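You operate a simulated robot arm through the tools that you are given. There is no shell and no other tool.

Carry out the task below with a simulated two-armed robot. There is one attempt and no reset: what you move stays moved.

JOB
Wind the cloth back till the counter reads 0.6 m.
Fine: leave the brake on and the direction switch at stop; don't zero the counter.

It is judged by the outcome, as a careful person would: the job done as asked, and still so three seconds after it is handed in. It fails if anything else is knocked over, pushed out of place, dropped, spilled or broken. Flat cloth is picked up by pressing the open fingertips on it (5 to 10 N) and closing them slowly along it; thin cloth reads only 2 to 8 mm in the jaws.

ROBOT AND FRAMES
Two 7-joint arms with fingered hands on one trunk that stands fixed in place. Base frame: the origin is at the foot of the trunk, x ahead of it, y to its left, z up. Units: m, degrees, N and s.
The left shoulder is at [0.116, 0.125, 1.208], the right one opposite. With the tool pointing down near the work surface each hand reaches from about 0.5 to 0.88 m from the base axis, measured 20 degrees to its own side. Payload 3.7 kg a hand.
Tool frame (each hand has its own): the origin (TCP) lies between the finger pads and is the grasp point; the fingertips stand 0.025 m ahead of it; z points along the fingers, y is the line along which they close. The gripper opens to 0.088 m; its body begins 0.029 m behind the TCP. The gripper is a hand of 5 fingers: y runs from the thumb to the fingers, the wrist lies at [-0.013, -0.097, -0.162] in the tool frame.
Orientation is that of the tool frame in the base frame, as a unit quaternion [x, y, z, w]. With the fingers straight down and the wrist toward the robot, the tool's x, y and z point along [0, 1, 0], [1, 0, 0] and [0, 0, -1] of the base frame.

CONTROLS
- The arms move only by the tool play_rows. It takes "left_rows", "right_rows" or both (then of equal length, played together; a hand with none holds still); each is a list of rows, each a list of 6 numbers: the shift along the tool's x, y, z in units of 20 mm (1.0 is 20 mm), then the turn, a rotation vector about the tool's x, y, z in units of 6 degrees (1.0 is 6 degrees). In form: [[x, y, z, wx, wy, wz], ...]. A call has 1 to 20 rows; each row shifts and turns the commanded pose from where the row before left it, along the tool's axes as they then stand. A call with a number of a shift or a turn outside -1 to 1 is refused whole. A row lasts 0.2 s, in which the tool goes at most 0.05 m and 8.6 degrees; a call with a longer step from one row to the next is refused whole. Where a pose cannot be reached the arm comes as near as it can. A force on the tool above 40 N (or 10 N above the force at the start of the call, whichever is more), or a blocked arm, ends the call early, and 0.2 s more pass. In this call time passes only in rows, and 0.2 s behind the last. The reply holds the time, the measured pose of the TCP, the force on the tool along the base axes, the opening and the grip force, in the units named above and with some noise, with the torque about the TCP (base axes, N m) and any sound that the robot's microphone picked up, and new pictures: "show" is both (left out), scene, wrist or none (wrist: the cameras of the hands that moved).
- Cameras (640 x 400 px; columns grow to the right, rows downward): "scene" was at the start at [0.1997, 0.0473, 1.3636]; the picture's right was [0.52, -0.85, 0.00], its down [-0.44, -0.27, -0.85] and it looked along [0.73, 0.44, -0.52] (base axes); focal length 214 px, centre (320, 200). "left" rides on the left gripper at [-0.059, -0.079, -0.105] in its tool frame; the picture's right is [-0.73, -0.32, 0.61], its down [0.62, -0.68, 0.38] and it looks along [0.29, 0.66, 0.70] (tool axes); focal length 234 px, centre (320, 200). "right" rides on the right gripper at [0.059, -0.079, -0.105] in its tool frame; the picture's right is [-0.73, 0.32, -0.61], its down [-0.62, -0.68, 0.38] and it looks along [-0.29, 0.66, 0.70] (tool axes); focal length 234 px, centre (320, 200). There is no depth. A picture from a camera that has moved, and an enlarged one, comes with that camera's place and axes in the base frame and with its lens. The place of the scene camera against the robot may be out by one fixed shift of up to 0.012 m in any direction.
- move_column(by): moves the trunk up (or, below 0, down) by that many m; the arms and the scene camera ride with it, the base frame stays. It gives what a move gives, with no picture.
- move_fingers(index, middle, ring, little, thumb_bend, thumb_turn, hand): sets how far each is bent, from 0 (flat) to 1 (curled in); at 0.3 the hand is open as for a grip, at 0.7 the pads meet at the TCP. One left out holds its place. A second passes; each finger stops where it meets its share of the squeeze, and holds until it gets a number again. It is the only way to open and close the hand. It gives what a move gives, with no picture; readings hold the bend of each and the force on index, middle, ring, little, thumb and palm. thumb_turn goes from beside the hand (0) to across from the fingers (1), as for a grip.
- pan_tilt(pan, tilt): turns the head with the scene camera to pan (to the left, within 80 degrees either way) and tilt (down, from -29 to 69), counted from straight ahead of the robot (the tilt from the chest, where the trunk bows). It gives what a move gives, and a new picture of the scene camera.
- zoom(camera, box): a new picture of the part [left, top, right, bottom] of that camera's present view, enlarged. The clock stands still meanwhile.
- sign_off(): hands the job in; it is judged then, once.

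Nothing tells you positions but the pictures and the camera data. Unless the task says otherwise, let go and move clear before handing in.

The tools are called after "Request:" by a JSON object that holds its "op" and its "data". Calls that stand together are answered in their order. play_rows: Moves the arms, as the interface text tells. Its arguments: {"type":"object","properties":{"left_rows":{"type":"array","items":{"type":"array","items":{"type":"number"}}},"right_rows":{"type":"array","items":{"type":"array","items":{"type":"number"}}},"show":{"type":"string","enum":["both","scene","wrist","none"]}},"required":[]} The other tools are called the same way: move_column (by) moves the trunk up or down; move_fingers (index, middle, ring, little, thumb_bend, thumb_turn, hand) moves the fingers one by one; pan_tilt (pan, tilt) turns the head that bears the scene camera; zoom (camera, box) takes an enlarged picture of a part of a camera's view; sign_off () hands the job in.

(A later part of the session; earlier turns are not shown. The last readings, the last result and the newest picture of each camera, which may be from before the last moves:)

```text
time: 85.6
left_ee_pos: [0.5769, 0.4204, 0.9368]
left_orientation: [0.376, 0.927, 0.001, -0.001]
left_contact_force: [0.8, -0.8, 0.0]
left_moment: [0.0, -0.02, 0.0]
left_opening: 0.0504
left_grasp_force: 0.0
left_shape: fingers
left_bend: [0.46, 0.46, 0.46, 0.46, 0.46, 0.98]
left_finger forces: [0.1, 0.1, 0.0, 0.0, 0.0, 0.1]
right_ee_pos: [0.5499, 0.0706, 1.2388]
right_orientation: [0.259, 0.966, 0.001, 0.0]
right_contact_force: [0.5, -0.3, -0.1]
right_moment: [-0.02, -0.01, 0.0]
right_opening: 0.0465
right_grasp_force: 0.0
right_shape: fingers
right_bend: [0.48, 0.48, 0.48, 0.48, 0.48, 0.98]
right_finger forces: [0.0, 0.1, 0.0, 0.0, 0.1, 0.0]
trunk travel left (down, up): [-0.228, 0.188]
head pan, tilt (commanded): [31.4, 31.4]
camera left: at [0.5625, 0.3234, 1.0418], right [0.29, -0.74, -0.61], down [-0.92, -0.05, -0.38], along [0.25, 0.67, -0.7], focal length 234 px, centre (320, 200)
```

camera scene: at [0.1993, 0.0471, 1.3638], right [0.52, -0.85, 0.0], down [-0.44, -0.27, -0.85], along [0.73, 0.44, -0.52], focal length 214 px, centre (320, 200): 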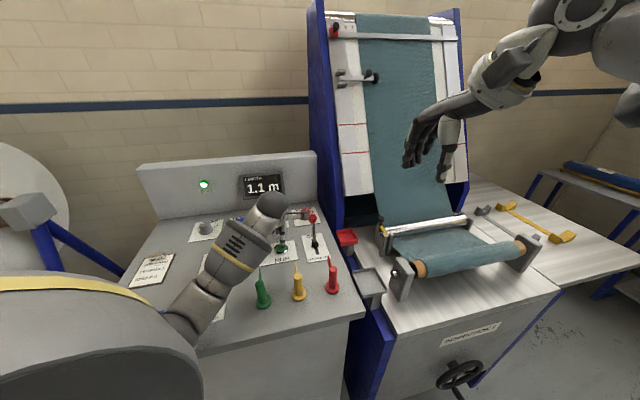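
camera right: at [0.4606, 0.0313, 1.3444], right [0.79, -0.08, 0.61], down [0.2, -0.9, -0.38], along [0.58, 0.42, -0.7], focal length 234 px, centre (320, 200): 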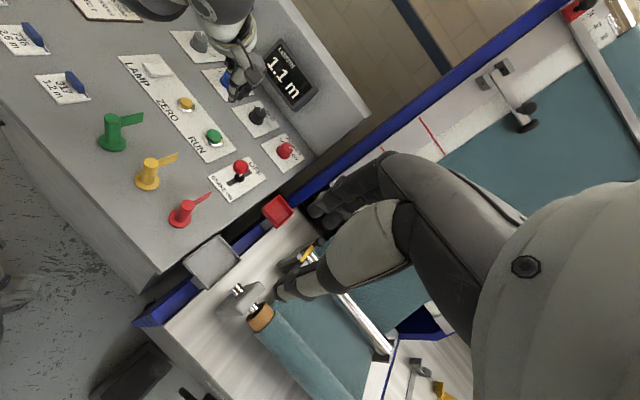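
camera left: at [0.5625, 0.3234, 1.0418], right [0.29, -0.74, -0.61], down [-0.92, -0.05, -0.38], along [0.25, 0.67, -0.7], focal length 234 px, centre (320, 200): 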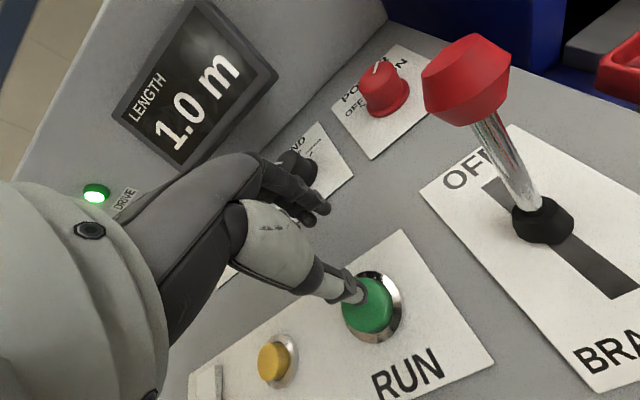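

Still 1.0 m. I'll wait a little longer to be sure it's hold-to-run and not still running slowly.

Request:
{"op": "play_rows", "data": {"left_rows": [[0, 0, 0, 0, 0, 0], [0, 0, 0, 0, 0, 0]], "show": "wrist"}}

```text
time: 86.2
left_ee_pos: [0.5764, 0.4214, 0.9369]
left_orientation: [0.376, 0.927, 0.0, -0.001]
left_contact_force: [-0.7, -0.3, 0.4]
left_moment: [-0.01, 0.02, 0.01]
left_opening: 0.0506
left_grasp_force: 0.2
left_shape: fingers
left_bend: [0.46, 0.46, 0.46, 0.46, 0.46, 0.98]
left_finger forces: [0.1, 0.0, 0.1, 0.0, 0.1, 0.1]
right_ee_pos: [0.5506, 0.0716, 1.2401]
right_orientation: [0.259, 0.966, 0.0, -0.001]
right_contact_force: [-0.1, 0.2, 0.0]
right_moment: [-0.02, -0.06, 0.03]
right_opening: 0.0466
right_grasp_force: 0.0
right_shape: fingers
right_bend: [0.48, 0.48, 0.48, 0.48, 0.48, 0.98]
right_finger forces: [0.0, 0.1, 0.0, 0.1, 0.1, 0.0]
trunk travel left (down, up): [-0.228, 0.188]
head pan, tilt (commanded): [31.4, 31.4]
camera left: at [0.5625, 0.3235, 1.0419], right [0.3, -0.74, -0.61], down [-0.92, -0.05, -0.38], along [0.25, 0.67, -0.7], focal length 234 px, centre (320, 200)
```

left: 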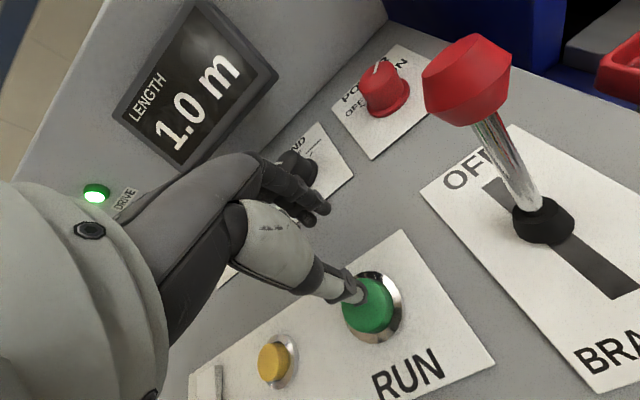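

The counter holds at 1.0 m, so RUN is hold-to-run. I'll press again and hold in short steps, watching the counter to learn the speed.

Request:
{"op": "play_rows", "data": {"left_rows": [[0, 0, 0.5, 0, 0, 0], [0, 0, 0.4, 0, 0, 0], [0, 0, 0, 0, 0, 0]], "show": "wrist"}}

```text
time: 87.0
left_ee_pos: [0.5765, 0.4208, 0.9186]
left_orientation: [0.376, 0.927, 0.0, 0.0]
left_contact_force: [0.6, -0.3, 3.1]
left_moment: [-0.1, 0.1, 0.02]
left_opening: 0.05
left_grasp_force: 1.3
left_shape: fingers
left_bend: [0.46, 0.46, 0.46, 0.46, 0.46, 0.98]
left_finger forces: [0.0, 0.0, 0.1, 0.1, 3.3, 0.0]
right_ee_pos: [0.5507, 0.0701, 1.2385]
right_orientation: [0.259, 0.966, 0.001, 0.0]
right_contact_force: [-0.4, -0.5, -0.8]
right_moment: [-0.01, 0.03, 0.02]
right_opening: 0.0464
right_grasp_force: 0.0
right_shape: fingers
right_bend: [0.48, 0.48, 0.48, 0.48, 0.48, 0.98]
right_finger forces: [0.1, 0.0, 0.1, 0.1, 0.0, 0.0]
trunk travel left (down, up): [-0.228, 0.188]
head pan, tilt (commanded): [31.4, 31.4]
heard: click
camera left: at [0.562, 0.3234, 1.0241], right [0.3, -0.74, -0.61], down [-0.92, -0.05, -0.38], along [0.25, 0.67, -0.7], focal length 234 px, centre (320, 200)
```

left: 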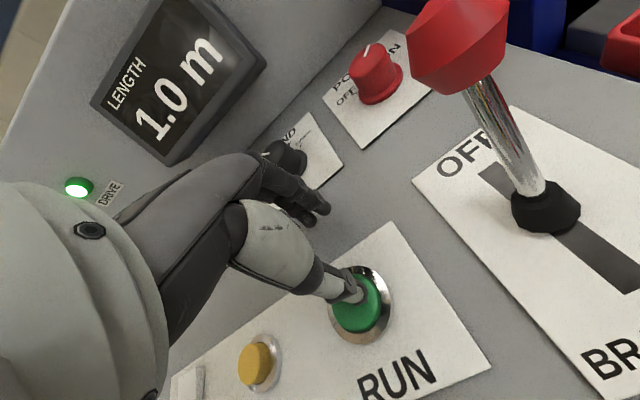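

The button is pressed (a click was heard) and the counter reads 1.0 m. I'll keep holding in short steps.

Request:
{"op": "play_rows", "data": {"left_rows": [[0, 0, 0, 0, 0, 0], [0, 0, 0, 0, 0, 0]], "show": "wrist"}}

```text
time: 87.6
left_ee_pos: [0.5753, 0.4209, 0.919]
left_orientation: [0.376, 0.927, 0.001, -0.001]
left_contact_force: [1.5, 1.0, 3.7]
left_moment: [-0.11, 0.07, -0.03]
left_opening: 0.0502
left_grasp_force: 0.8
left_shape: fingers
left_bend: [0.46, 0.46, 0.46, 0.46, 0.46, 0.98]
left_finger forces: [0.0, 0.1, 0.0, 0.1, 3.5, 0.0]
right_ee_pos: [0.5513, 0.0702, 1.2411]
right_orientation: [0.259, 0.966, -0.001, -0.001]
right_contact_force: [-0.3, -0.1, 0.2]
right_moment: [0.02, -0.01, -0.04]
right_opening: 0.0465
right_grasp_force: 0.0
right_shape: fingers
right_bend: [0.48, 0.48, 0.48, 0.48, 0.48, 0.98]
right_finger forces: [0.1, 0.2, 0.1, 0.0, 0.0, 0.0]
trunk travel left (down, up): [-0.228, 0.188]
head pan, tilt (commanded): [31.4, 31.4]
camera left: at [0.5619, 0.3233, 1.0238], right [0.3, -0.74, -0.61], down [-0.92, -0.05, -0.38], along [0.25, 0.67, -0.7], focal length 234 px, centre (320, 200)
```

left: 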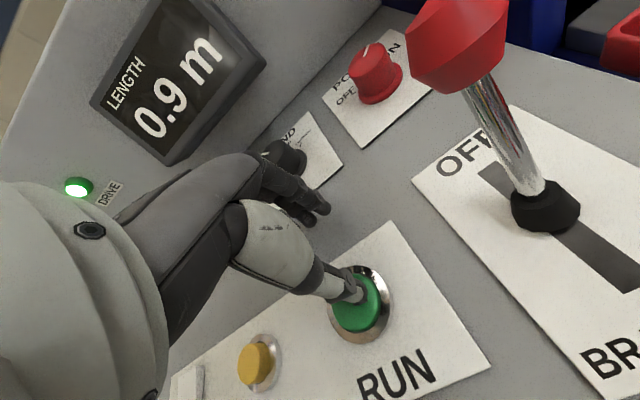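

0.9 m now, so roughly 0.1 m/s. I'll keep holding with frequent checks.

Request:
{"op": "play_rows", "data": {"left_rows": [[0, 0, 0, 0, 0, 0]], "show": "wrist"}}

```text
time: 88.0
left_ee_pos: [0.5751, 0.4209, 0.9196]
left_orientation: [0.376, 0.927, 0.0, -0.001]
left_contact_force: [0.8, 0.8, 3.9]
left_moment: [-0.12, 0.1, 0.04]
left_opening: 0.0499
left_grasp_force: 1.6
left_shape: fingers
left_bend: [0.46, 0.46, 0.46, 0.46, 0.46, 0.98]
left_finger forces: [0.0, 0.1, 0.0, 0.1, 3.4, 0.0]
right_ee_pos: [0.5509, 0.0704, 1.2389]
right_orientation: [0.259, 0.966, 0.0, 0.0]
right_contact_force: [-0.3, -0.7, 0.3]
right_moment: [0.0, 0.01, -0.03]
right_opening: 0.0467
right_grasp_force: 0.0
right_shape: fingers
right_bend: [0.48, 0.48, 0.48, 0.48, 0.48, 0.98]
right_finger forces: [0.0, 0.1, 0.0, 0.0, 0.1, 0.0]
trunk travel left (down, up): [-0.228, 0.188]
head pan, tilt (commanded): [31.4, 31.4]
camera left: at [0.5619, 0.3233, 1.0238], right [0.3, -0.74, -0.61], down [-0.92, -0.05, -0.38], along [0.25, 0.67, -0.7], focal length 234 px, centre (320, 200)
```

left: 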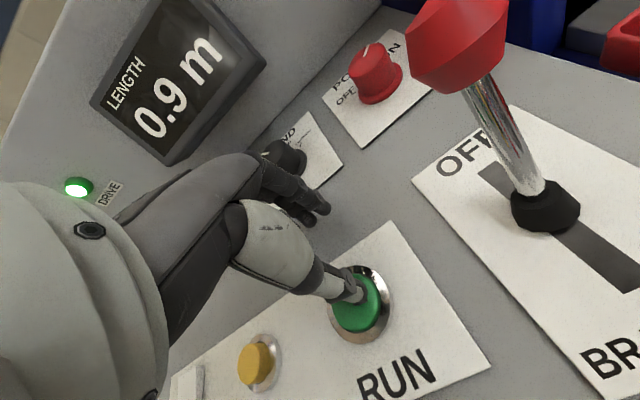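

0.9 m at t=88.0. I'm still holding.

Request:
{"op": "play_rows", "data": {"left_rows": [[0, 0, 0, 0, 0, 0]], "show": "wrist"}}

```text
time: 88.4
left_ee_pos: [0.5764, 0.4205, 0.9189]
left_orientation: [0.377, 0.926, 0.0, 0.0]
left_contact_force: [0.4, 1.1, 2.8]
left_moment: [-0.07, 0.12, 0.01]
left_opening: 0.0502
left_grasp_force: 1.8
left_shape: fingers
left_bend: [0.46, 0.46, 0.46, 0.46, 0.46, 0.98]
left_finger forces: [0.0, 0.0, 0.0, 0.1, 3.4, 0.0]
right_ee_pos: [0.5498, 0.0712, 1.2392]
right_orientation: [0.259, 0.966, -0.001, 0.0]
right_contact_force: [0.1, 0.2, 0.5]
right_moment: [0.0, 0.02, 0.02]
right_opening: 0.0465
right_grasp_force: 0.0
right_shape: fingers
right_bend: [0.48, 0.48, 0.48, 0.48, 0.48, 0.98]
right_finger forces: [0.1, 0.0, 0.0, 0.0, 0.0, 0.0]
trunk travel left (down, up): [-0.228, 0.188]
head pan, tilt (commanded): [31.4, 31.4]
camera left: at [0.5619, 0.3233, 1.0238], right [0.3, -0.74, -0.61], down [-0.92, -0.05, -0.38], along [0.25, 0.67, -0.7], focal length 234 px, centre (320, 200)
```

left: 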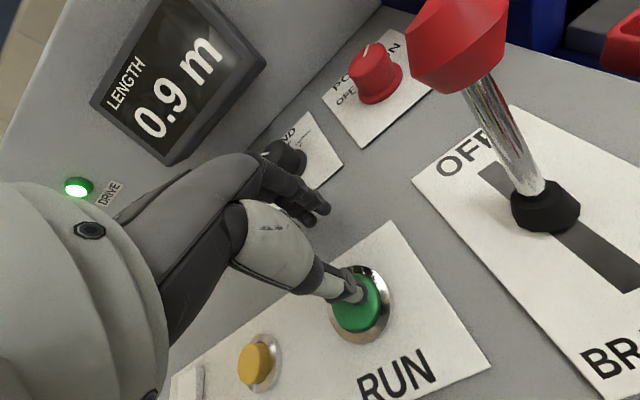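

Still 0.9 m at t=88.4. I'm still holding.

Request:
{"op": "play_rows", "data": {"left_rows": [[0, 0, 0, 0, 0, 0]], "show": "wrist"}}

```text
time: 88.8
left_ee_pos: [0.5752, 0.4207, 0.9192]
left_orientation: [0.376, 0.926, 0.0, -0.001]
left_contact_force: [0.8, 0.6, 3.0]
left_moment: [-0.06, 0.07, 0.03]
left_opening: 0.0499
left_grasp_force: 2.0
left_shape: fingers
left_bend: [0.46, 0.46, 0.46, 0.46, 0.46, 0.98]
left_finger forces: [0.0, 0.0, 0.0, 0.0, 3.5, 0.0]
right_ee_pos: [0.5512, 0.0703, 1.2393]
right_orientation: [0.259, 0.966, 0.0, 0.001]
right_contact_force: [-0.3, 0.3, 0.4]
right_moment: [-0.02, -0.01, -0.03]
right_opening: 0.0464
right_grasp_force: 0.2
right_shape: fingers
right_bend: [0.48, 0.48, 0.48, 0.48, 0.48, 0.98]
right_finger forces: [0.0, 0.1, 0.1, 0.1, 0.0, 0.0]
trunk travel left (down, up): [-0.228, 0.188]
head pan, tilt (commanded): [31.4, 31.4]
camera left: at [0.5619, 0.3233, 1.0238], right [0.3, -0.74, -0.61], down [-0.92, -0.05, -0.38], along [0.25, 0.67, -0.7], focal length 234 px, centre (320, 200)
```

left: 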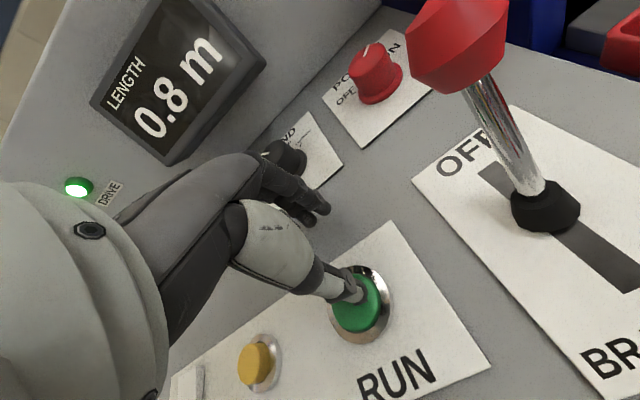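

0.8 m at t=88.8, which fits about 0.08 m/s, so 0.60 m should come near t≈91.8. I'll hold on and check again.

Request:
{"op": "play_rows", "data": {"left_rows": [[0, 0, 0, 0, 0, 0], [0, 0, 0, 0, 0, 0], [0, 0, 0, 0, 0, 0], [0, 0, 0, 0, 0, 0]], "show": "wrist"}}

```text
time: 89.8
left_ee_pos: [0.576, 0.4205, 0.9182]
left_orientation: [0.377, 0.926, 0.001, -0.001]
left_contact_force: [1.3, 0.8, 4.1]
left_moment: [-0.12, 0.05, -0.02]
left_opening: 0.05
left_grasp_force: 1.7
left_shape: fingers
left_bend: [0.46, 0.46, 0.46, 0.46, 0.46, 0.98]
left_finger forces: [0.0, 0.0, 0.0, 0.1, 3.4, 0.1]
right_ee_pos: [0.5507, 0.0703, 1.2404]
right_orientation: [0.259, 0.966, 0.001, 0.0]
right_contact_force: [-0.7, 0.0, -0.5]
right_moment: [-0.02, -0.01, -0.01]
right_opening: 0.0466
right_grasp_force: 0.2
right_shape: fingers
right_bend: [0.48, 0.48, 0.48, 0.48, 0.48, 0.98]
right_finger forces: [0.0, 0.1, 0.1, 0.0, 0.1, 0.1]
trunk travel left (down, up): [-0.228, 0.188]
head pan, tilt (commanded): [31.4, 31.4]
camera left: at [0.5619, 0.3233, 1.0238], right [0.3, -0.74, -0.61], down [-0.92, -0.05, -0.38], along [0.25, 0.67, -0.7], focal length 234 px, centre (320, 200)
```

left: 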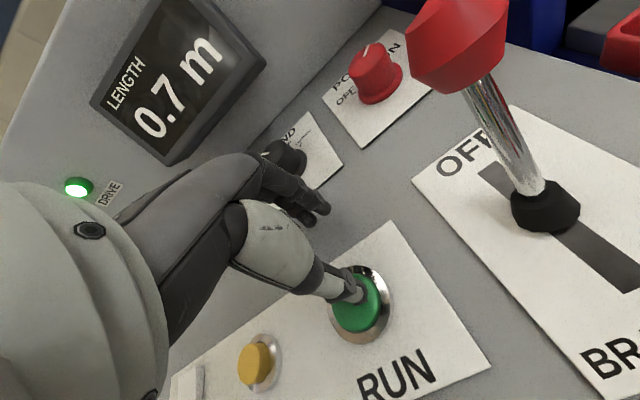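

0.7 m at t=89.8, so it's slightly faster than I estimated. I'll take single short steps now.

Request:
{"op": "play_rows", "data": {"left_rows": [[0, 0, 0, 0, 0, 0]], "show": "wrist"}}

```text
time: 90.2
left_ee_pos: [0.5767, 0.4213, 0.9192]
left_orientation: [0.377, 0.926, 0.0, -0.001]
left_contact_force: [0.6, 0.4, 2.9]
left_moment: [-0.09, 0.06, 0.0]
left_opening: 0.0498
left_grasp_force: 2.4
left_shape: fingers
left_bend: [0.46, 0.46, 0.46, 0.46, 0.46, 0.98]
left_finger forces: [0.0, 0.0, 0.0, 0.1, 3.5, 0.1]
right_ee_pos: [0.5506, 0.0708, 1.2415]
right_orientation: [0.259, 0.966, 0.0, 0.001]
right_contact_force: [-0.2, 0.9, -0.1]
right_moment: [0.02, 0.02, -0.01]
right_opening: 0.0462
right_grasp_force: 0.1
right_shape: fingers
right_bend: [0.48, 0.48, 0.48, 0.48, 0.48, 0.98]
right_finger forces: [0.1, 0.0, 0.0, 0.1, 0.0, 0.0]
trunk travel left (down, up): [-0.228, 0.188]
head pan, tilt (commanded): [31.4, 31.4]
camera left: at [0.5619, 0.3233, 1.0238], right [0.3, -0.74, -0.61], down [-0.92, -0.05, -0.38], along [0.25, 0.67, -0.7], focal length 234 px, centre (320, 200)
```

left: 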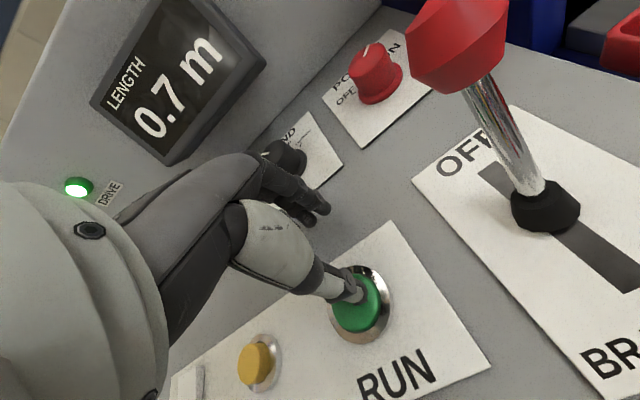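

Still 0.7 m at t=90.2. One more short step.

Request:
{"op": "play_rows", "data": {"left_rows": [[0, 0, 0, 0, 0, 0]], "show": "wrist"}}

```text
time: 90.6
left_ee_pos: [0.5763, 0.421, 0.9196]
left_orientation: [0.376, 0.927, 0.001, -0.001]
left_contact_force: [0.3, 1.1, 4.3]
left_moment: [-0.08, 0.06, -0.01]
left_opening: 0.0499
left_grasp_force: 1.1
left_shape: fingers
left_bend: [0.46, 0.46, 0.46, 0.46, 0.46, 0.98]
left_finger forces: [0.0, 0.0, 0.1, 0.0, 3.4, 0.0]
right_ee_pos: [0.5504, 0.0715, 1.2392]
right_orientation: [0.259, 0.966, 0.0, 0.0]
right_contact_force: [0.1, -0.5, 0.3]
right_moment: [-0.01, -0.02, 0.01]
right_opening: 0.0464
right_grasp_force: 0.0
right_shape: fingers
right_bend: [0.48, 0.48, 0.48, 0.48, 0.48, 0.98]
right_finger forces: [0.1, 0.1, 0.0, 0.0, 0.0, 0.0]
trunk travel left (down, up): [-0.228, 0.188]
head pan, tilt (commanded): [31.4, 31.4]
camera left: at [0.5619, 0.3233, 1.0238], right [0.3, -0.74, -0.61], down [-0.92, -0.05, -0.38], along [0.25, 0.67, -0.7], focal length 234 px, centre (320, 200)
```

left: 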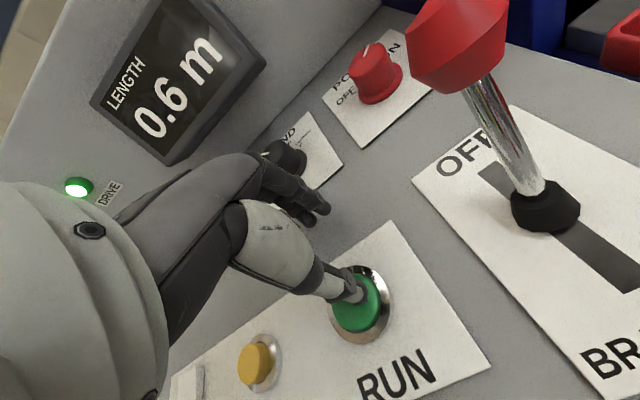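

The counter has just turned to 0.6 m at t=90.6. I'll hold a fraction longer to land near the middle of the 0.6 band, then release.

Request:
{"op": "play_rows", "data": {"left_rows": [[0, 0, 0, 0, 0, 0], [0, 0, -0.5, 0, 0, 0], [0, 0, -0.6, 0, 0, 0]], "show": "wrist"}}

Request:
{"op": "zoom", "data": {"camera": "left", "box": [80, 0, 320, 200]}}

```text
time: 91.4
left_ee_pos: [0.5764, 0.42, 0.9415]
left_orientation: [0.376, 0.927, 0.0, -0.001]
left_contact_force: [0.0, 1.0, -1.1]
left_moment: [0.03, -0.01, 0.03]
left_opening: 0.0502
left_grasp_force: 0.1
left_shape: fingers
left_bend: [0.46, 0.46, 0.46, 0.46, 0.46, 0.98]
left_finger forces: [0.1, 0.0, 0.0, 0.0, 0.0, 0.0]
right_ee_pos: [0.551, 0.0708, 1.2406]
right_orientation: [0.258, 0.966, 0.001, 0.0]
right_contact_force: [-0.5, -0.8, 0.6]
right_moment: [0.01, 0.0, 0.0]
right_opening: 0.0463
right_grasp_force: 0.2
right_shape: fingers
right_bend: [0.48, 0.48, 0.48, 0.48, 0.48, 0.98]
right_finger forces: [0.0, 0.1, 0.0, 0.0, 0.1, 0.0]
trunk travel left (down, up): [-0.228, 0.188]
head pan, tilt (commanded): [31.4, 31.4]
camera left: at [0.5628, 0.3232, 1.0456], right [0.29, -0.74, -0.61], down [-0.92, -0.05, -0.38], along [0.25, 0.67, -0.7], focal length 234 px, centre (320, 200)
```

left: 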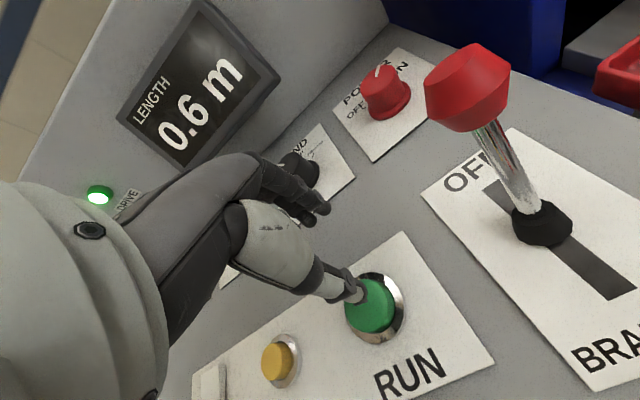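

```text
2.00 times, centred on (200, 100) of left
camera zoom: at [0.5628, 0.3232, 1.0456], right [0.29, -0.74, -0.61], down [-0.92, -0.05, -0.38], along [0.25, 0.67, -0.7], focal length 468 px, centre (560, 400)
```

zoom: 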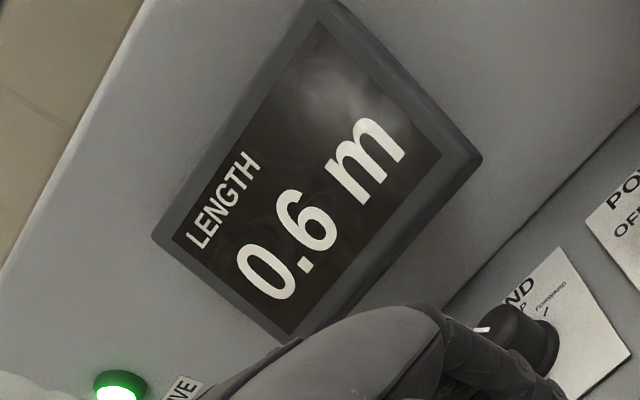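

The counter reads 0.6 m with RUN released. Now I'll re-apply the brake: lift, then slide right so the lever ball re-enters between thumb and fingers.

Request:
{"op": "play_rows", "data": {"left_rows": [[0, -0.1, -0.85, 0, 0, 0], [0, -0.15, -0.85, 0, 0, 0], [-0.9, -0.15, 0, 0, 0, 0], [-0.9, 0, 0, 0, 0, 0]], "show": "wrist"}}

Request:
{"op": "zoom", "data": {"camera": "left", "box": [240, 140, 480, 340]}}

```text
time: 92.4
left_ee_pos: [0.5962, 0.3901, 0.975]
left_orientation: [0.376, 0.927, 0.0, -0.001]
left_contact_force: [-0.2, -0.4, 0.4]
left_moment: [0.0, 0.0, 0.0]
left_opening: 0.05
left_grasp_force: 0.0
left_shape: fingers
left_bend: [0.46, 0.46, 0.46, 0.46, 0.46, 0.98]
left_finger forces: [0.1, 0.0, 0.0, 0.0, 0.0, 0.0]
right_ee_pos: [0.5525, 0.0713, 1.2407]
right_orientation: [0.259, 0.966, 0.0, 0.0]
right_contact_force: [-0.2, -0.1, -0.5]
right_moment: [-0.02, -0.02, 0.03]
right_opening: 0.0467
right_grasp_force: 0.0
right_shape: fingers
right_bend: [0.48, 0.48, 0.48, 0.48, 0.48, 0.98]
right_finger forces: [0.0, 0.0, 0.0, 0.0, 0.1, 0.0]
trunk travel left (down, up): [-0.228, 0.188]
head pan, tilt (commanded): [31.4, 31.4]
camera left: at [0.582, 0.2923, 1.0808], right [0.3, -0.74, -0.61], down [-0.92, -0.05, -0.38], along [0.25, 0.67, -0.7], focal length 234 px, centre (320, 200)
```

left: 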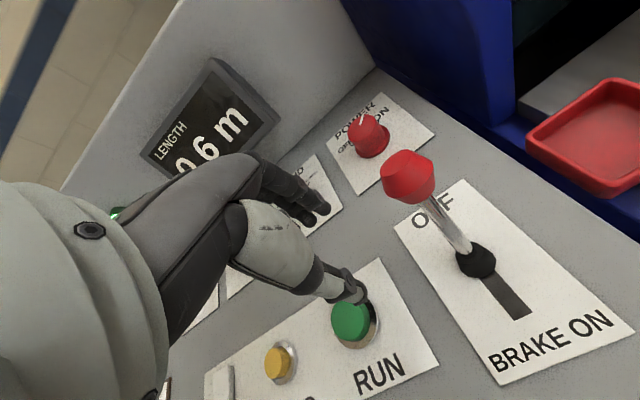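

```text
2.00 times, centred on (360, 240) of left
camera zoom: at [0.582, 0.2923, 1.0808], right [0.3, -0.74, -0.61], down [-0.92, -0.05, -0.38], along [0.25, 0.67, -0.7], focal length 468 px, centre (240, 120)
```

zoom: 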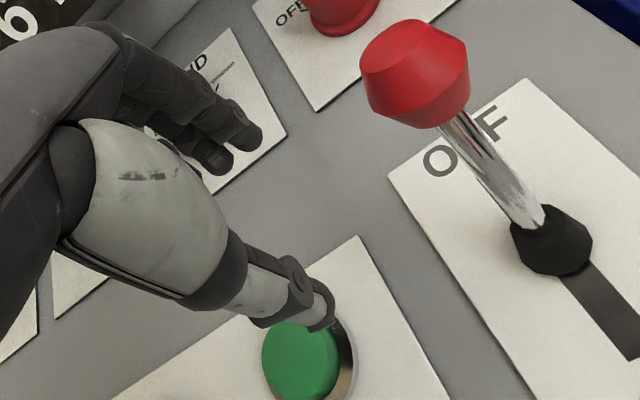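

The ball is 64 mm to the right and centred on the grip line. I'll slide over to it.

Request:
{"op": "play_rows", "data": {"left_rows": [[-0.9, 0, 0, 0, 0, 0], [-0.9, 0, 0, 0, 0, 0], [-0.9, 0, 0, 0, 0, 0], [-0.5, 0, 0, 0, 0, 0]], "show": "wrist"}}

Request:
{"op": "zoom", "data": {"camera": "left", "box": [240, 140, 480, 340]}}

```text
time: 93.4
left_ee_pos: [0.6436, 0.3448, 0.9747]
left_orientation: [0.377, 0.926, 0.0, 0.0]
left_contact_force: [0.0, 0.7, 0.5]
left_moment: [-0.03, 0.0, 0.0]
left_opening: 0.0501
left_grasp_force: 0.1
left_shape: fingers
left_bend: [0.46, 0.46, 0.46, 0.46, 0.46, 0.98]
left_finger forces: [0.1, 0.0, 0.1, 0.1, 0.1, 0.0]
right_ee_pos: [0.5499, 0.0699, 1.2391]
right_orientation: [0.259, 0.966, -0.001, 0.001]
right_contact_force: [0.3, 0.3, -0.2]
right_moment: [-0.01, 0.03, -0.02]
right_opening: 0.0464
right_grasp_force: 0.0
right_shape: fingers
right_bend: [0.48, 0.48, 0.48, 0.48, 0.48, 0.98]
right_finger forces: [0.0, 0.1, 0.0, 0.0, 0.0, 0.1]
trunk travel left (down, up): [-0.228, 0.188]
head pan, tilt (commanded): [31.4, 31.4]
camera left: at [0.6282, 0.2477, 1.0797], right [0.29, -0.74, -0.61], down [-0.92, -0.05, -0.38], along [0.25, 0.67, -0.7], focal length 234 px, centre (320, 200)
```

left: 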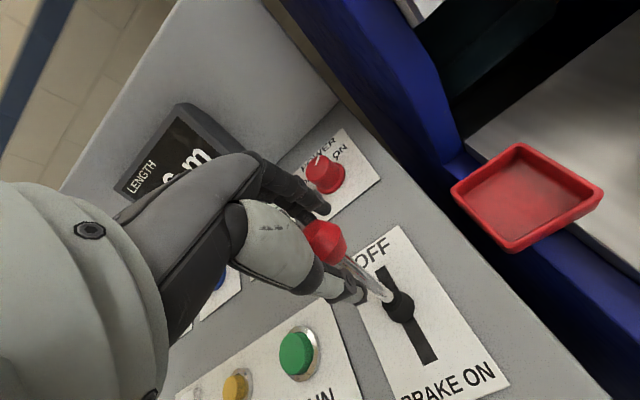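

```text
2.00 times, centred on (360, 240) of left
camera zoom: at [0.6282, 0.2477, 1.0797], right [0.29, -0.74, -0.61], down [-0.92, -0.05, -0.38], along [0.25, 0.67, -0.7], focal length 468 px, centre (240, 120)
```

zoom: 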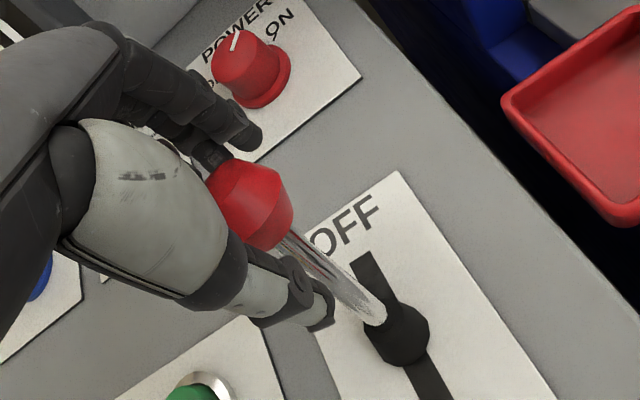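

The ball is between the fingers and thumb again. I'll pull the lever back to BRAKE ON.

Request:
{"op": "play_rows", "data": {"left_rows": [[0, -0.7, 0, 0, 0, 0], [0, -0.7, 0, 0, 0, 0], [0, -0.7, 0, 0, 0, 0], [0, -0.7, 0, 0, 0, 0], [0, -0.7, 0, 0, 0, 0], [0, -0.7, 0, 0, 0, 0]], "show": "wrist"}}

Request:
{"op": "zoom", "data": {"camera": "left", "box": [120, 60, 480, 340]}}

```text
time: 94.8
left_ee_pos: [0.5844, 0.2862, 0.9769]
left_orientation: [0.376, 0.926, 0.0, -0.001]
left_contact_force: [0.1, 0.4, 0.4]
left_moment: [-0.01, 0.0, 0.04]
left_opening: 0.0507
left_grasp_force: 0.1
left_shape: fingers
left_bend: [0.46, 0.46, 0.46, 0.46, 0.46, 0.98]
left_finger forces: [0.0, 0.0, 0.0, 0.0, 0.0, 0.0]
right_ee_pos: [0.5514, 0.0713, 1.2395]
right_orientation: [0.259, 0.966, 0.0, 0.0]
right_contact_force: [0.8, -0.2, 0.6]
right_moment: [-0.05, 0.02, 0.01]
right_opening: 0.0467
right_grasp_force: 0.0
right_shape: fingers
right_bend: [0.48, 0.48, 0.48, 0.48, 0.48, 0.98]
right_finger forces: [0.1, 0.1, 0.0, 0.0, 0.0, 0.0]
trunk travel left (down, up): [-0.228, 0.188]
head pan, tilt (commanded): [31.4, 31.4]
camera left: at [0.5706, 0.1887, 1.0803], right [0.29, -0.74, -0.61], down [-0.92, -0.05, -0.38], along [0.25, 0.67, -0.7], focal length 234 px, centre (320, 200)
```

left: 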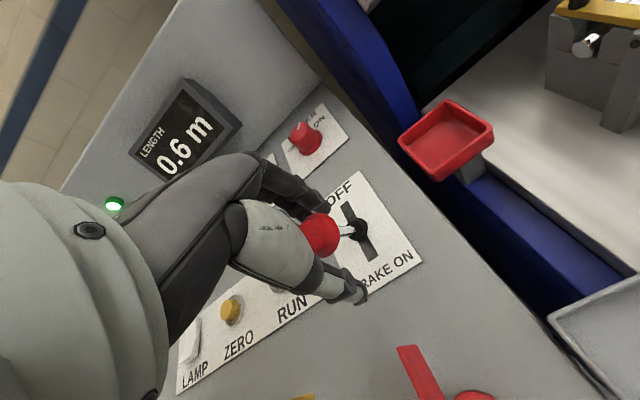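

```text
1.43 times, centred on (300, 200) of left
camera zoom: at [0.5706, 0.1887, 1.0803], right [0.29, -0.74, -0.61], down [-0.92, -0.05, -0.38], along [0.25, 0.67, -0.7], focal length 334 px, centre (349, 200)
```

zoom: 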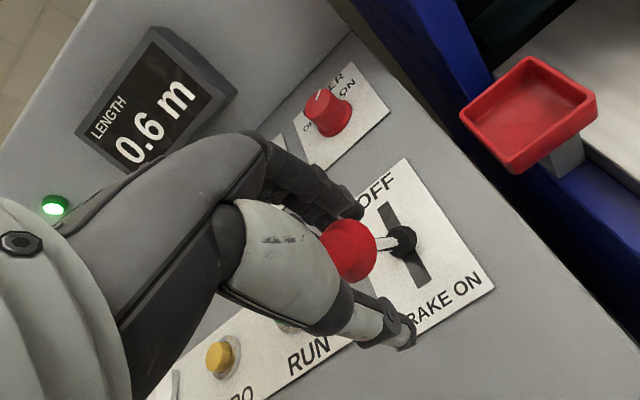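

The lever is back at BRAKE ON with the counter at 0.6 m. I'll lift off the lever and move toward the WIND knob, leaning the hand away from the display as before.

Request:
{"op": "play_rows", "data": {"left_rows": [[0, 0.25, 0, 0, 0, 0], [0, 0, -0.9, 0, 0, 0], [0, 0, -0.9, 0, 0, 0], [0, 0, -0.9, 0, 0, 0], [0, 0, -0.9, 0, 0, 0]], "show": "both"}}

Request:
{"op": "zoom", "data": {"camera": "left", "box": [300, 180, 480, 330]}}

```text
time: 96.0
left_ee_pos: [0.5882, 0.2869, 1.0467]
left_orientation: [0.377, 0.926, 0.001, -0.001]
left_contact_force: [-0.1, 0.0, 0.4]
left_moment: [0.01, -0.01, 0.02]
left_opening: 0.0505
left_grasp_force: 0.0
left_shape: fingers
left_bend: [0.46, 0.46, 0.46, 0.46, 0.46, 0.98]
left_finger forces: [0.0, 0.0, 0.1, 0.1, 0.1, 0.1]
right_ee_pos: [0.551, 0.0698, 1.2392]
right_orientation: [0.258, 0.966, 0.0, 0.0]
right_contact_force: [-0.1, -0.8, -0.4]
right_moment: [0.01, 0.0, 0.01]
right_opening: 0.0465
right_grasp_force: 0.0
right_shape: fingers
right_bend: [0.48, 0.48, 0.48, 0.48, 0.48, 0.98]
right_finger forces: [0.0, 0.1, 0.0, 0.1, 0.0, 0.0]
trunk travel left (down, up): [-0.228, 0.188]
head pan, tilt (commanded): [31.4, 31.4]
camera scene: at [0.1996, 0.0472, 1.3636], right [0.52, -0.85, 0.0], down [-0.44, -0.27, -0.85], along [0.73, 0.44, -0.52], focal length 214 px, centre (320, 200)
camera left: at [0.5746, 0.1909, 1.1519], right [0.29, -0.74, -0.61], down [-0.92, -0.05, -0.38], along [0.25, 0.67, -0.7], focal length 234 px, centre (320, 200)
```

scene: 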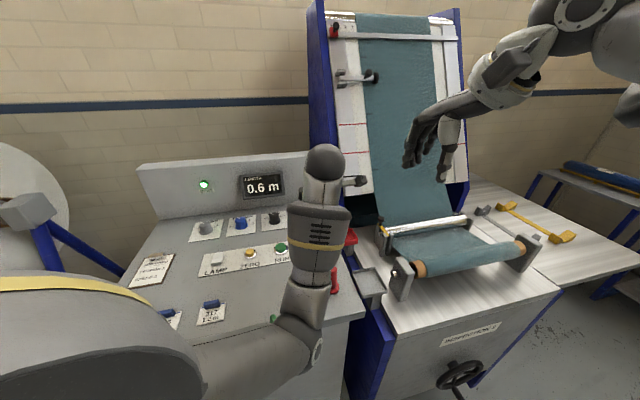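
left: 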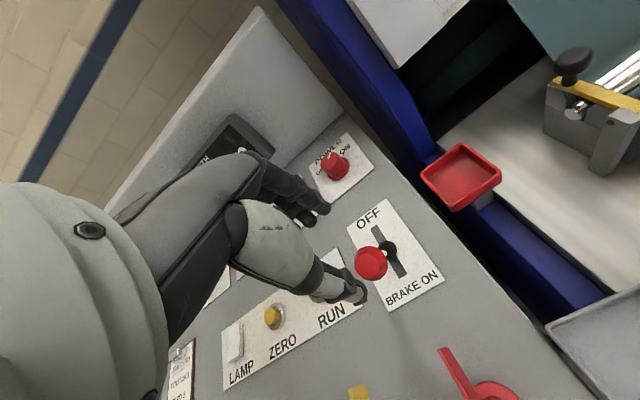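

```text
2.67 times, centred on (390, 255) of left
camera zoom: at [0.5746, 0.1909, 1.1519], right [0.29, -0.74, -0.61], down [-0.92, -0.05, -0.38], along [0.25, 0.67, -0.7], focal length 624 px, centre (133, 53)
```

zoom: 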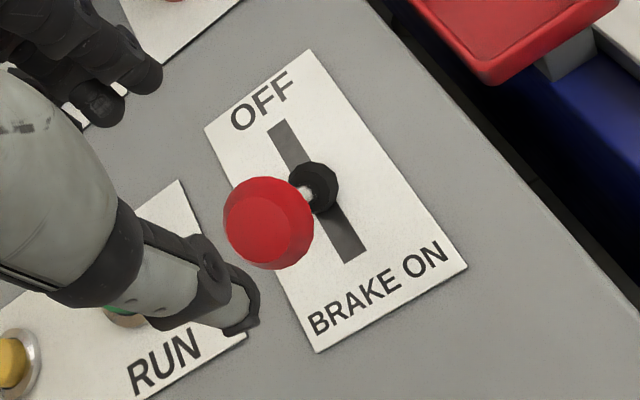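

The brake lever is in the same BRAKE ON position as at the start. Next I'll move toward the WIND knob and set the leaning orientation at the higher yaw, for a clockwise turn back to STOP.

Request:
{"op": "play_rows", "data": {"left_rows": [[0.86, 0.85, 0, 0, 0, 0], [0.86, 0.85, 0, 0, 0, 0], [0.86, 0.85, 0, 0, 0, 0], [0.86, 0.85, 0, 0, 0, 0], [0.86, 0.85, 0, 0, 0, 0], [0.86, 0.85, 0, 0, 0, 0], [0, 0, 0, 0, -0.75, 0], [0, 0, 0, 0, -0.75, 0], [0, 0, 0, -1, 0, 0], [0, 0, 0, -0.156, 0.104, -0.982], [0, 0, 0, -0.156, 0.104, -0.982], [0, 0, 0, -0.156, 0.104, -0.982], [0, 0, 0, -0.156, 0.104, -0.982], [0, 0, 0, -0.156, 0.104, -0.982], [0, 0, 0, -0.156, 0.104, -0.982], [0, 0, 0, -0.156, 0.104, -0.982], [0, 0, 0, -0.156, 0.104, -0.982], [0, 0, 0, -0.156, 0.104, -0.982], [0, 0, 0, -0.156, 0.104, -0.982]], "show": "both"}}

Request:
{"op": "zoom", "data": {"camera": "left", "box": [300, 160, 480, 320]}}

```text
time: 100.0
left_ee_pos: [0.5852, 0.4341, 1.0457]
left_orientation: [-0.141, 0.985, 0.063, 0.07]
left_contact_force: [-0.4, -0.1, 0.6]
left_moment: [0.0, -0.03, 0.02]
left_opening: 0.0507
left_grasp_force: 0.1
left_shape: fingers
left_bend: [0.46, 0.46, 0.46, 0.46, 0.46, 0.98]
left_finger forces: [0.0, 0.0, 0.0, 0.0, 0.0, 0.0]
right_ee_pos: [0.5507, 0.0697, 1.2411]
right_orientation: [0.259, 0.966, 0.0, 0.0]
right_contact_force: [-0.2, 0.4, -0.5]
right_moment: [0.04, -0.01, 0.0]
right_opening: 0.0464
right_grasp_force: 0.1
right_shape: fingers
right_bend: [0.48, 0.48, 0.48, 0.48, 0.48, 0.98]
right_finger forces: [0.1, 0.1, 0.0, 0.0, 0.0, 0.0]
trunk travel left (down, up): [-0.228, 0.188]
head pan, tilt (commanded): [31.4, 31.4]
camera scene: at [0.1998, 0.0473, 1.3636], right [0.52, -0.85, 0.0], down [-0.44, -0.27, -0.85], along [0.73, 0.44, -0.52], focal length 214 px, centre (320, 200)
camera left: at [0.6498, 0.3594, 1.1506], right [0.86, -0.02, -0.52], down [-0.35, -0.76, -0.55], along [-0.38, 0.65, -0.66], focal length 234 px, centre (320, 200)
```

scene: 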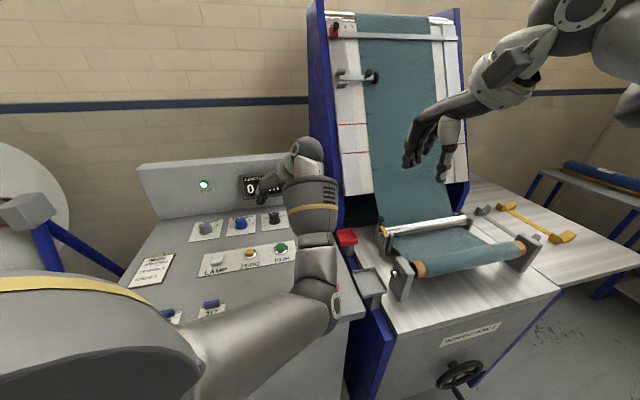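
left: 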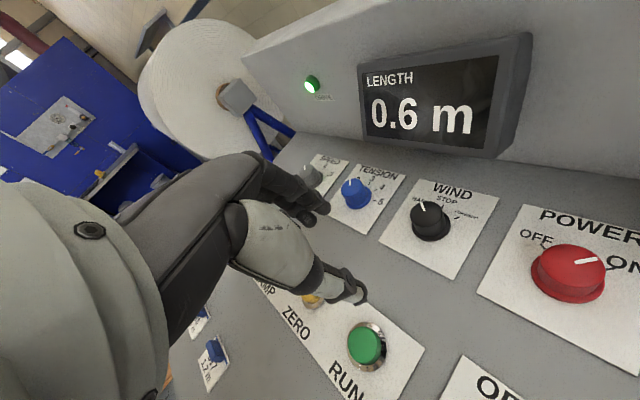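

```text
2.50 times, centred on (390, 240) of left
camera zoom: at [0.6498, 0.3594, 1.1506], right [0.86, -0.02, -0.52], down [-0.35, -0.76, -0.55], along [-0.38, 0.65, -0.66], focal length 585 px, centre (145, 100)
```

zoom: 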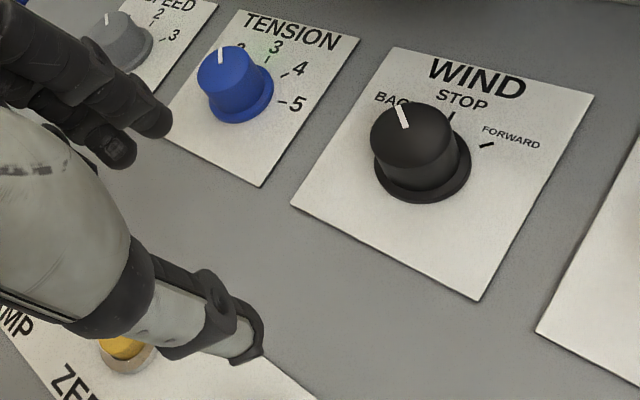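

The counter reads 0.6 m and WIND still points at BACK. I'll approach the knob to a hover just above it.

Request:
{"op": "play_rows", "data": {"left_rows": [[-0.46, 0.34, 0.838, 0, 0, 0], [-0.46, 0.34, 0.838, 0, 0, 0], [-0.46, 0.34, 0.838, 0, 0, 0], [-0.46, 0.34, 0.838, 0, 0, 0], [-0.46, 0.34, 0.838, 0, 0, 0], [-0.46, 0.34, 0.838, 0, 0, 0]], "show": "wrist"}}

Request:
{"op": "zoom", "data": {"camera": "left", "box": [220, 120, 440, 340]}}

```text
time: 101.4
left_ee_pos: [0.6385, 0.5014, 0.96]
left_orientation: [-0.141, 0.986, 0.063, 0.069]
left_contact_force: [-0.4, 0.5, 0.0]
left_moment: [0.0, -0.03, -0.02]
left_opening: 0.0505
left_grasp_force: 0.0
left_shape: fingers
left_bend: [0.46, 0.46, 0.46, 0.46, 0.46, 0.98]
left_finger forces: [0.0, 0.0, 0.0, 0.0, 0.0, 0.0]
right_ee_pos: [0.5498, 0.0705, 1.2397]
right_orientation: [0.259, 0.966, 0.0, 0.0]
right_contact_force: [0.2, 0.0, 0.1]
right_moment: [-0.03, 0.06, 0.0]
right_opening: 0.0464
right_grasp_force: 0.0
right_shape: fingers
right_bend: [0.48, 0.48, 0.48, 0.48, 0.48, 0.98]
right_finger forces: [0.0, 0.1, 0.1, 0.0, 0.1, 0.0]
trunk travel left (down, up): [-0.228, 0.188]
head pan, tilt (commanded): [31.4, 31.4]
camera left: at [0.7028, 0.4281, 1.0644], right [0.86, -0.02, -0.52], down [-0.35, -0.76, -0.54], along [-0.38, 0.65, -0.66], focal length 234 px, centre (320, 200)
```

left: 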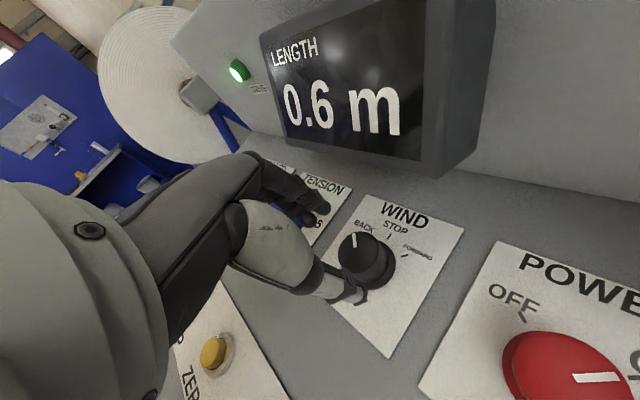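

```text
1.82 times, centred on (330, 230) of left
camera zoom: at [0.7028, 0.4281, 1.0644], right [0.86, -0.02, -0.52], down [-0.35, -0.76, -0.54], along [-0.38, 0.65, -0.66], focal length 426 px, centre (302, 146)
```

zoom: 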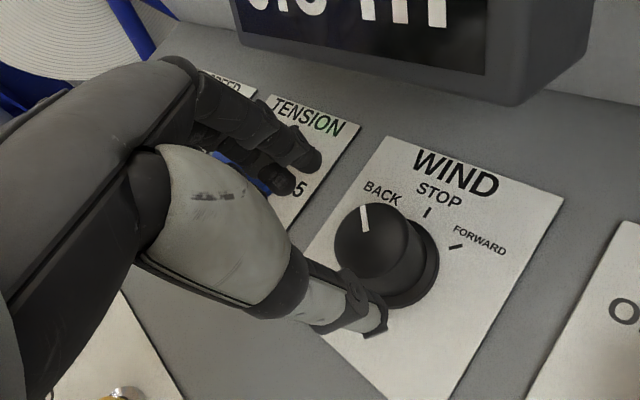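

The alignment looks right. I'll lower the last 4 cm onto the knob.

Request:
{"op": "play_rows", "data": {"left_rows": [[0, 0, 0.5, 0, 0, 0], [0, 0, 0.5, 0, 0, 0], [0, 0, 0.5, 0, 0, 0], [0, 0, 0.45, 0, 0, 0]], "show": "wrist"}}

Request:
{"op": "zoom", "data": {"camera": "left", "box": [220, 120, 440, 340]}}

```text
time: 102.4
left_ee_pos: [0.6415, 0.5072, 0.9207]
left_orientation: [-0.14, 0.986, 0.062, 0.07]
left_contact_force: [0.9, 0.3, -0.1]
left_moment: [0.03, 0.0, 0.01]
left_opening: 0.0505
left_grasp_force: 0.0
left_shape: fingers
left_bend: [0.46, 0.46, 0.46, 0.46, 0.46, 0.98]
left_finger forces: [0.0, 0.0, 0.0, 0.0, 0.0, 0.1]
right_ee_pos: [0.5507, 0.071, 1.2411]
right_orientation: [0.258, 0.966, -0.001, 0.0]
right_contact_force: [0.3, -1.1, -0.2]
right_moment: [0.01, -0.01, -0.02]
right_opening: 0.0466
right_grasp_force: 0.0
right_shape: fingers
right_bend: [0.48, 0.48, 0.48, 0.48, 0.48, 0.98]
right_finger forces: [0.0, 0.1, 0.0, 0.0, 0.0, 0.1]
trunk travel left (down, up): [-0.228, 0.188]
head pan, tilt (commanded): [31.4, 31.4]
camera left: at [0.7071, 0.4335, 1.0255], right [0.86, -0.03, -0.52], down [-0.35, -0.76, -0.54], along [-0.38, 0.65, -0.66], focal length 234 px, centre (320, 200)
```

left: 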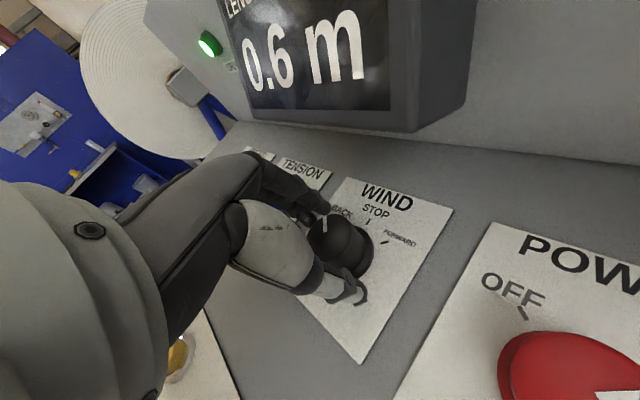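

```text
1.82 times, centred on (330, 230) of left
camera zoom: at [0.7071, 0.4335, 1.0255], right [0.86, -0.03, -0.52], down [-0.35, -0.76, -0.54], along [-0.38, 0.65, -0.66], focal length 426 px, centre (302, 146)
```

zoom: 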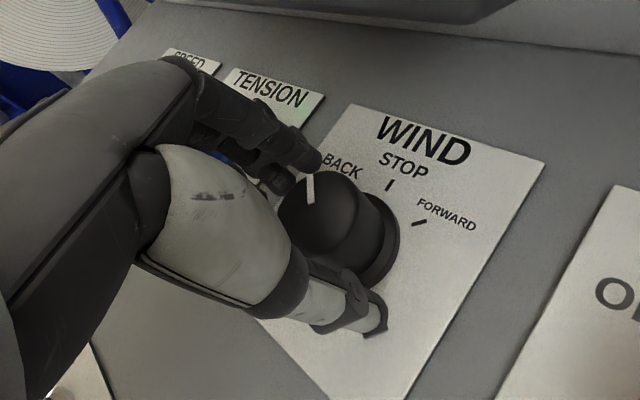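

Bracketed again, no contact. I'll close on the knob and turn it about 42° clockwise toward STOP.

Request:
{"op": "move_fingers", "data": {"hand": "left", "index": 0.62, "middle": 0.62, "thumb_bend": 0.62}}

Request:
{"op": "move_fingers", "data": {"hand": "left", "index": 0.74, "middle": 0.74, "thumb_bend": 0.78}}

Request:
{"op": "play_rows", "data": {"left_rows": [[0, 0, 0, 0.156, -0.104, 0.982], [0, 0, 0, 0.156, -0.104, 0.982], [0, 0, 0, 0.156, -0.104, 0.982], [0, 0, 0, 0.156, -0.104, 0.982], [0, 0, 0, 0.156, -0.104, 0.982], [0, 0, 0, 0.156, -0.104, 0.982], [0, 0, 0, 0.156, -0.104, 0.982]], "show": "wrist"}}

Request:
{"op": "zoom", "data": {"camera": "left", "box": [220, 120, 440, 340]}}

```text
time: 103.4
left_ee_pos: [0.6424, 0.5084, 0.9213]
left_orientation: [-0.142, 0.985, 0.063, 0.069]
left_contact_force: [-2.1, 2.8, 0.7]
left_moment: [0.04, 0.04, 0.04]
left_opening: 0.0272
left_grasp_force: 4.5
left_shape: fingers
left_bend: [0.56, 0.59, 0.46, 0.46, 0.58, 0.97]
left_finger forces: [4.3, 2.2, 0.0, 0.1, 2.4, 0.0]
right_ee_pos: [0.55, 0.0715, 1.2393]
right_orientation: [0.259, 0.966, 0.0, 0.0]
right_contact_force: [0.2, 1.5, -0.7]
right_moment: [-0.04, -0.03, -0.02]
right_opening: 0.0466
right_grasp_force: 0.0
right_shape: fingers
right_bend: [0.48, 0.48, 0.48, 0.48, 0.48, 0.98]
right_finger forces: [0.0, 0.0, 0.0, 0.1, 0.0, 0.0]
trunk travel left (down, up): [-0.228, 0.188]
head pan, tilt (commanded): [31.4, 31.4]
```

```text
time: 104.4
left_ee_pos: [0.6416, 0.507, 0.9215]
left_orientation: [-0.141, 0.986, 0.063, 0.069]
left_contact_force: [-5.7, 3.6, -1.6]
left_moment: [0.07, 0.13, 0.01]
left_opening: 0.0253
left_grasp_force: 15.9
left_shape: fingers
left_bend: [0.56, 0.61, 0.46, 0.46, 0.61, 0.97]
left_finger forces: [9.4, 9.0, 0.0, 0.1, 14.1, 0.0]
right_ee_pos: [0.5509, 0.0711, 1.2404]
right_orientation: [0.259, 0.966, 0.0, 0.0]
right_contact_force: [0.5, 0.2, -0.6]
right_moment: [-0.01, 0.02, 0.02]
right_opening: 0.0465
right_grasp_force: 0.0
right_shape: fingers
right_bend: [0.48, 0.48, 0.48, 0.48, 0.48, 0.98]
right_finger forces: [0.0, 0.0, 0.0, 0.0, 0.1, 0.0]
trunk travel left (down, up): [-0.228, 0.188]
head pan, tilt (commanded): [31.4, 31.4]
```

```text
time: 106.0
left_ee_pos: [0.6391, 0.5085, 0.9342]
left_orientation: [0.221, 0.97, 0.04, 0.096]
left_contact_force: [-1.0, 8.1, 12.1]
left_moment: [0.29, -0.08, 0.1]
left_opening: 0.0121
left_grasp_force: 16.5
left_shape: fingers
left_bend: [0.6, 0.59, 0.46, 0.46, 0.71, 0.94]
left_finger forces: [7.3, 12.3, 0.0, 0.1, 13.8, 0.0]
right_ee_pos: [0.5441, 0.0693, 1.2448]
right_orientation: [0.259, 0.966, 0.002, 0.004]
right_contact_force: [-0.8, 0.1, 0.5]
right_moment: [-0.01, 0.01, 0.01]
right_opening: 0.0467
right_grasp_force: 0.0
right_shape: fingers
right_bend: [0.48, 0.48, 0.48, 0.48, 0.48, 0.98]
right_finger forces: [0.1, 0.0, 0.0, 0.0, 0.1, 0.1]
trunk travel left (down, up): [-0.228, 0.188]
head pan, tilt (commanded): [31.4, 31.4]
camera left: at [0.6354, 0.4093, 1.0378], right [0.63, -0.59, -0.51], down [-0.76, -0.33, -0.56], along [0.16, 0.74, -0.65], focal length 234 px, centre (320, 200)
```

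left: 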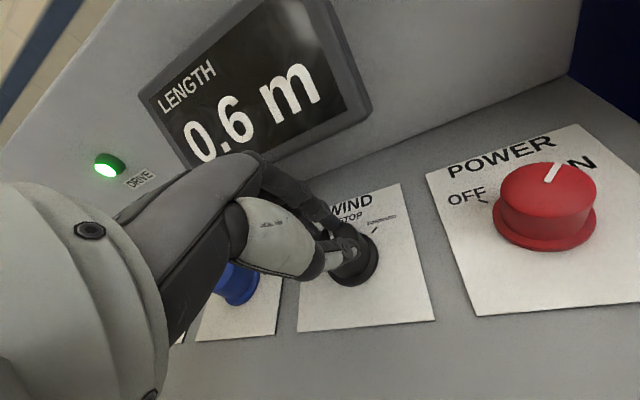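

```text
1.82 times, centred on (330, 230) of left
camera zoom: at [0.6354, 0.4093, 1.0378], right [0.63, -0.59, -0.51], down [-0.76, -0.33, -0.56], along [0.16, 0.74, -0.65], focal length 426 px, centre (302, 146)
```

zoom: 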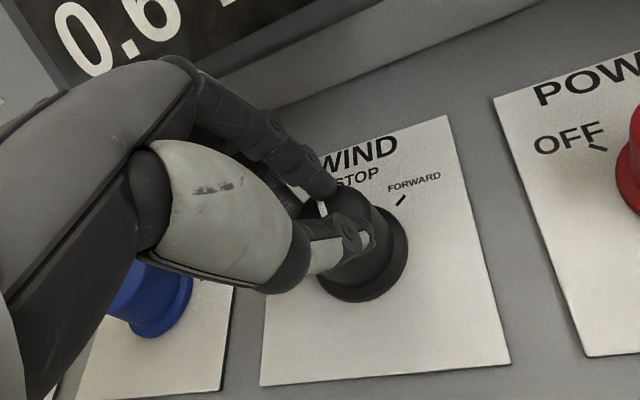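

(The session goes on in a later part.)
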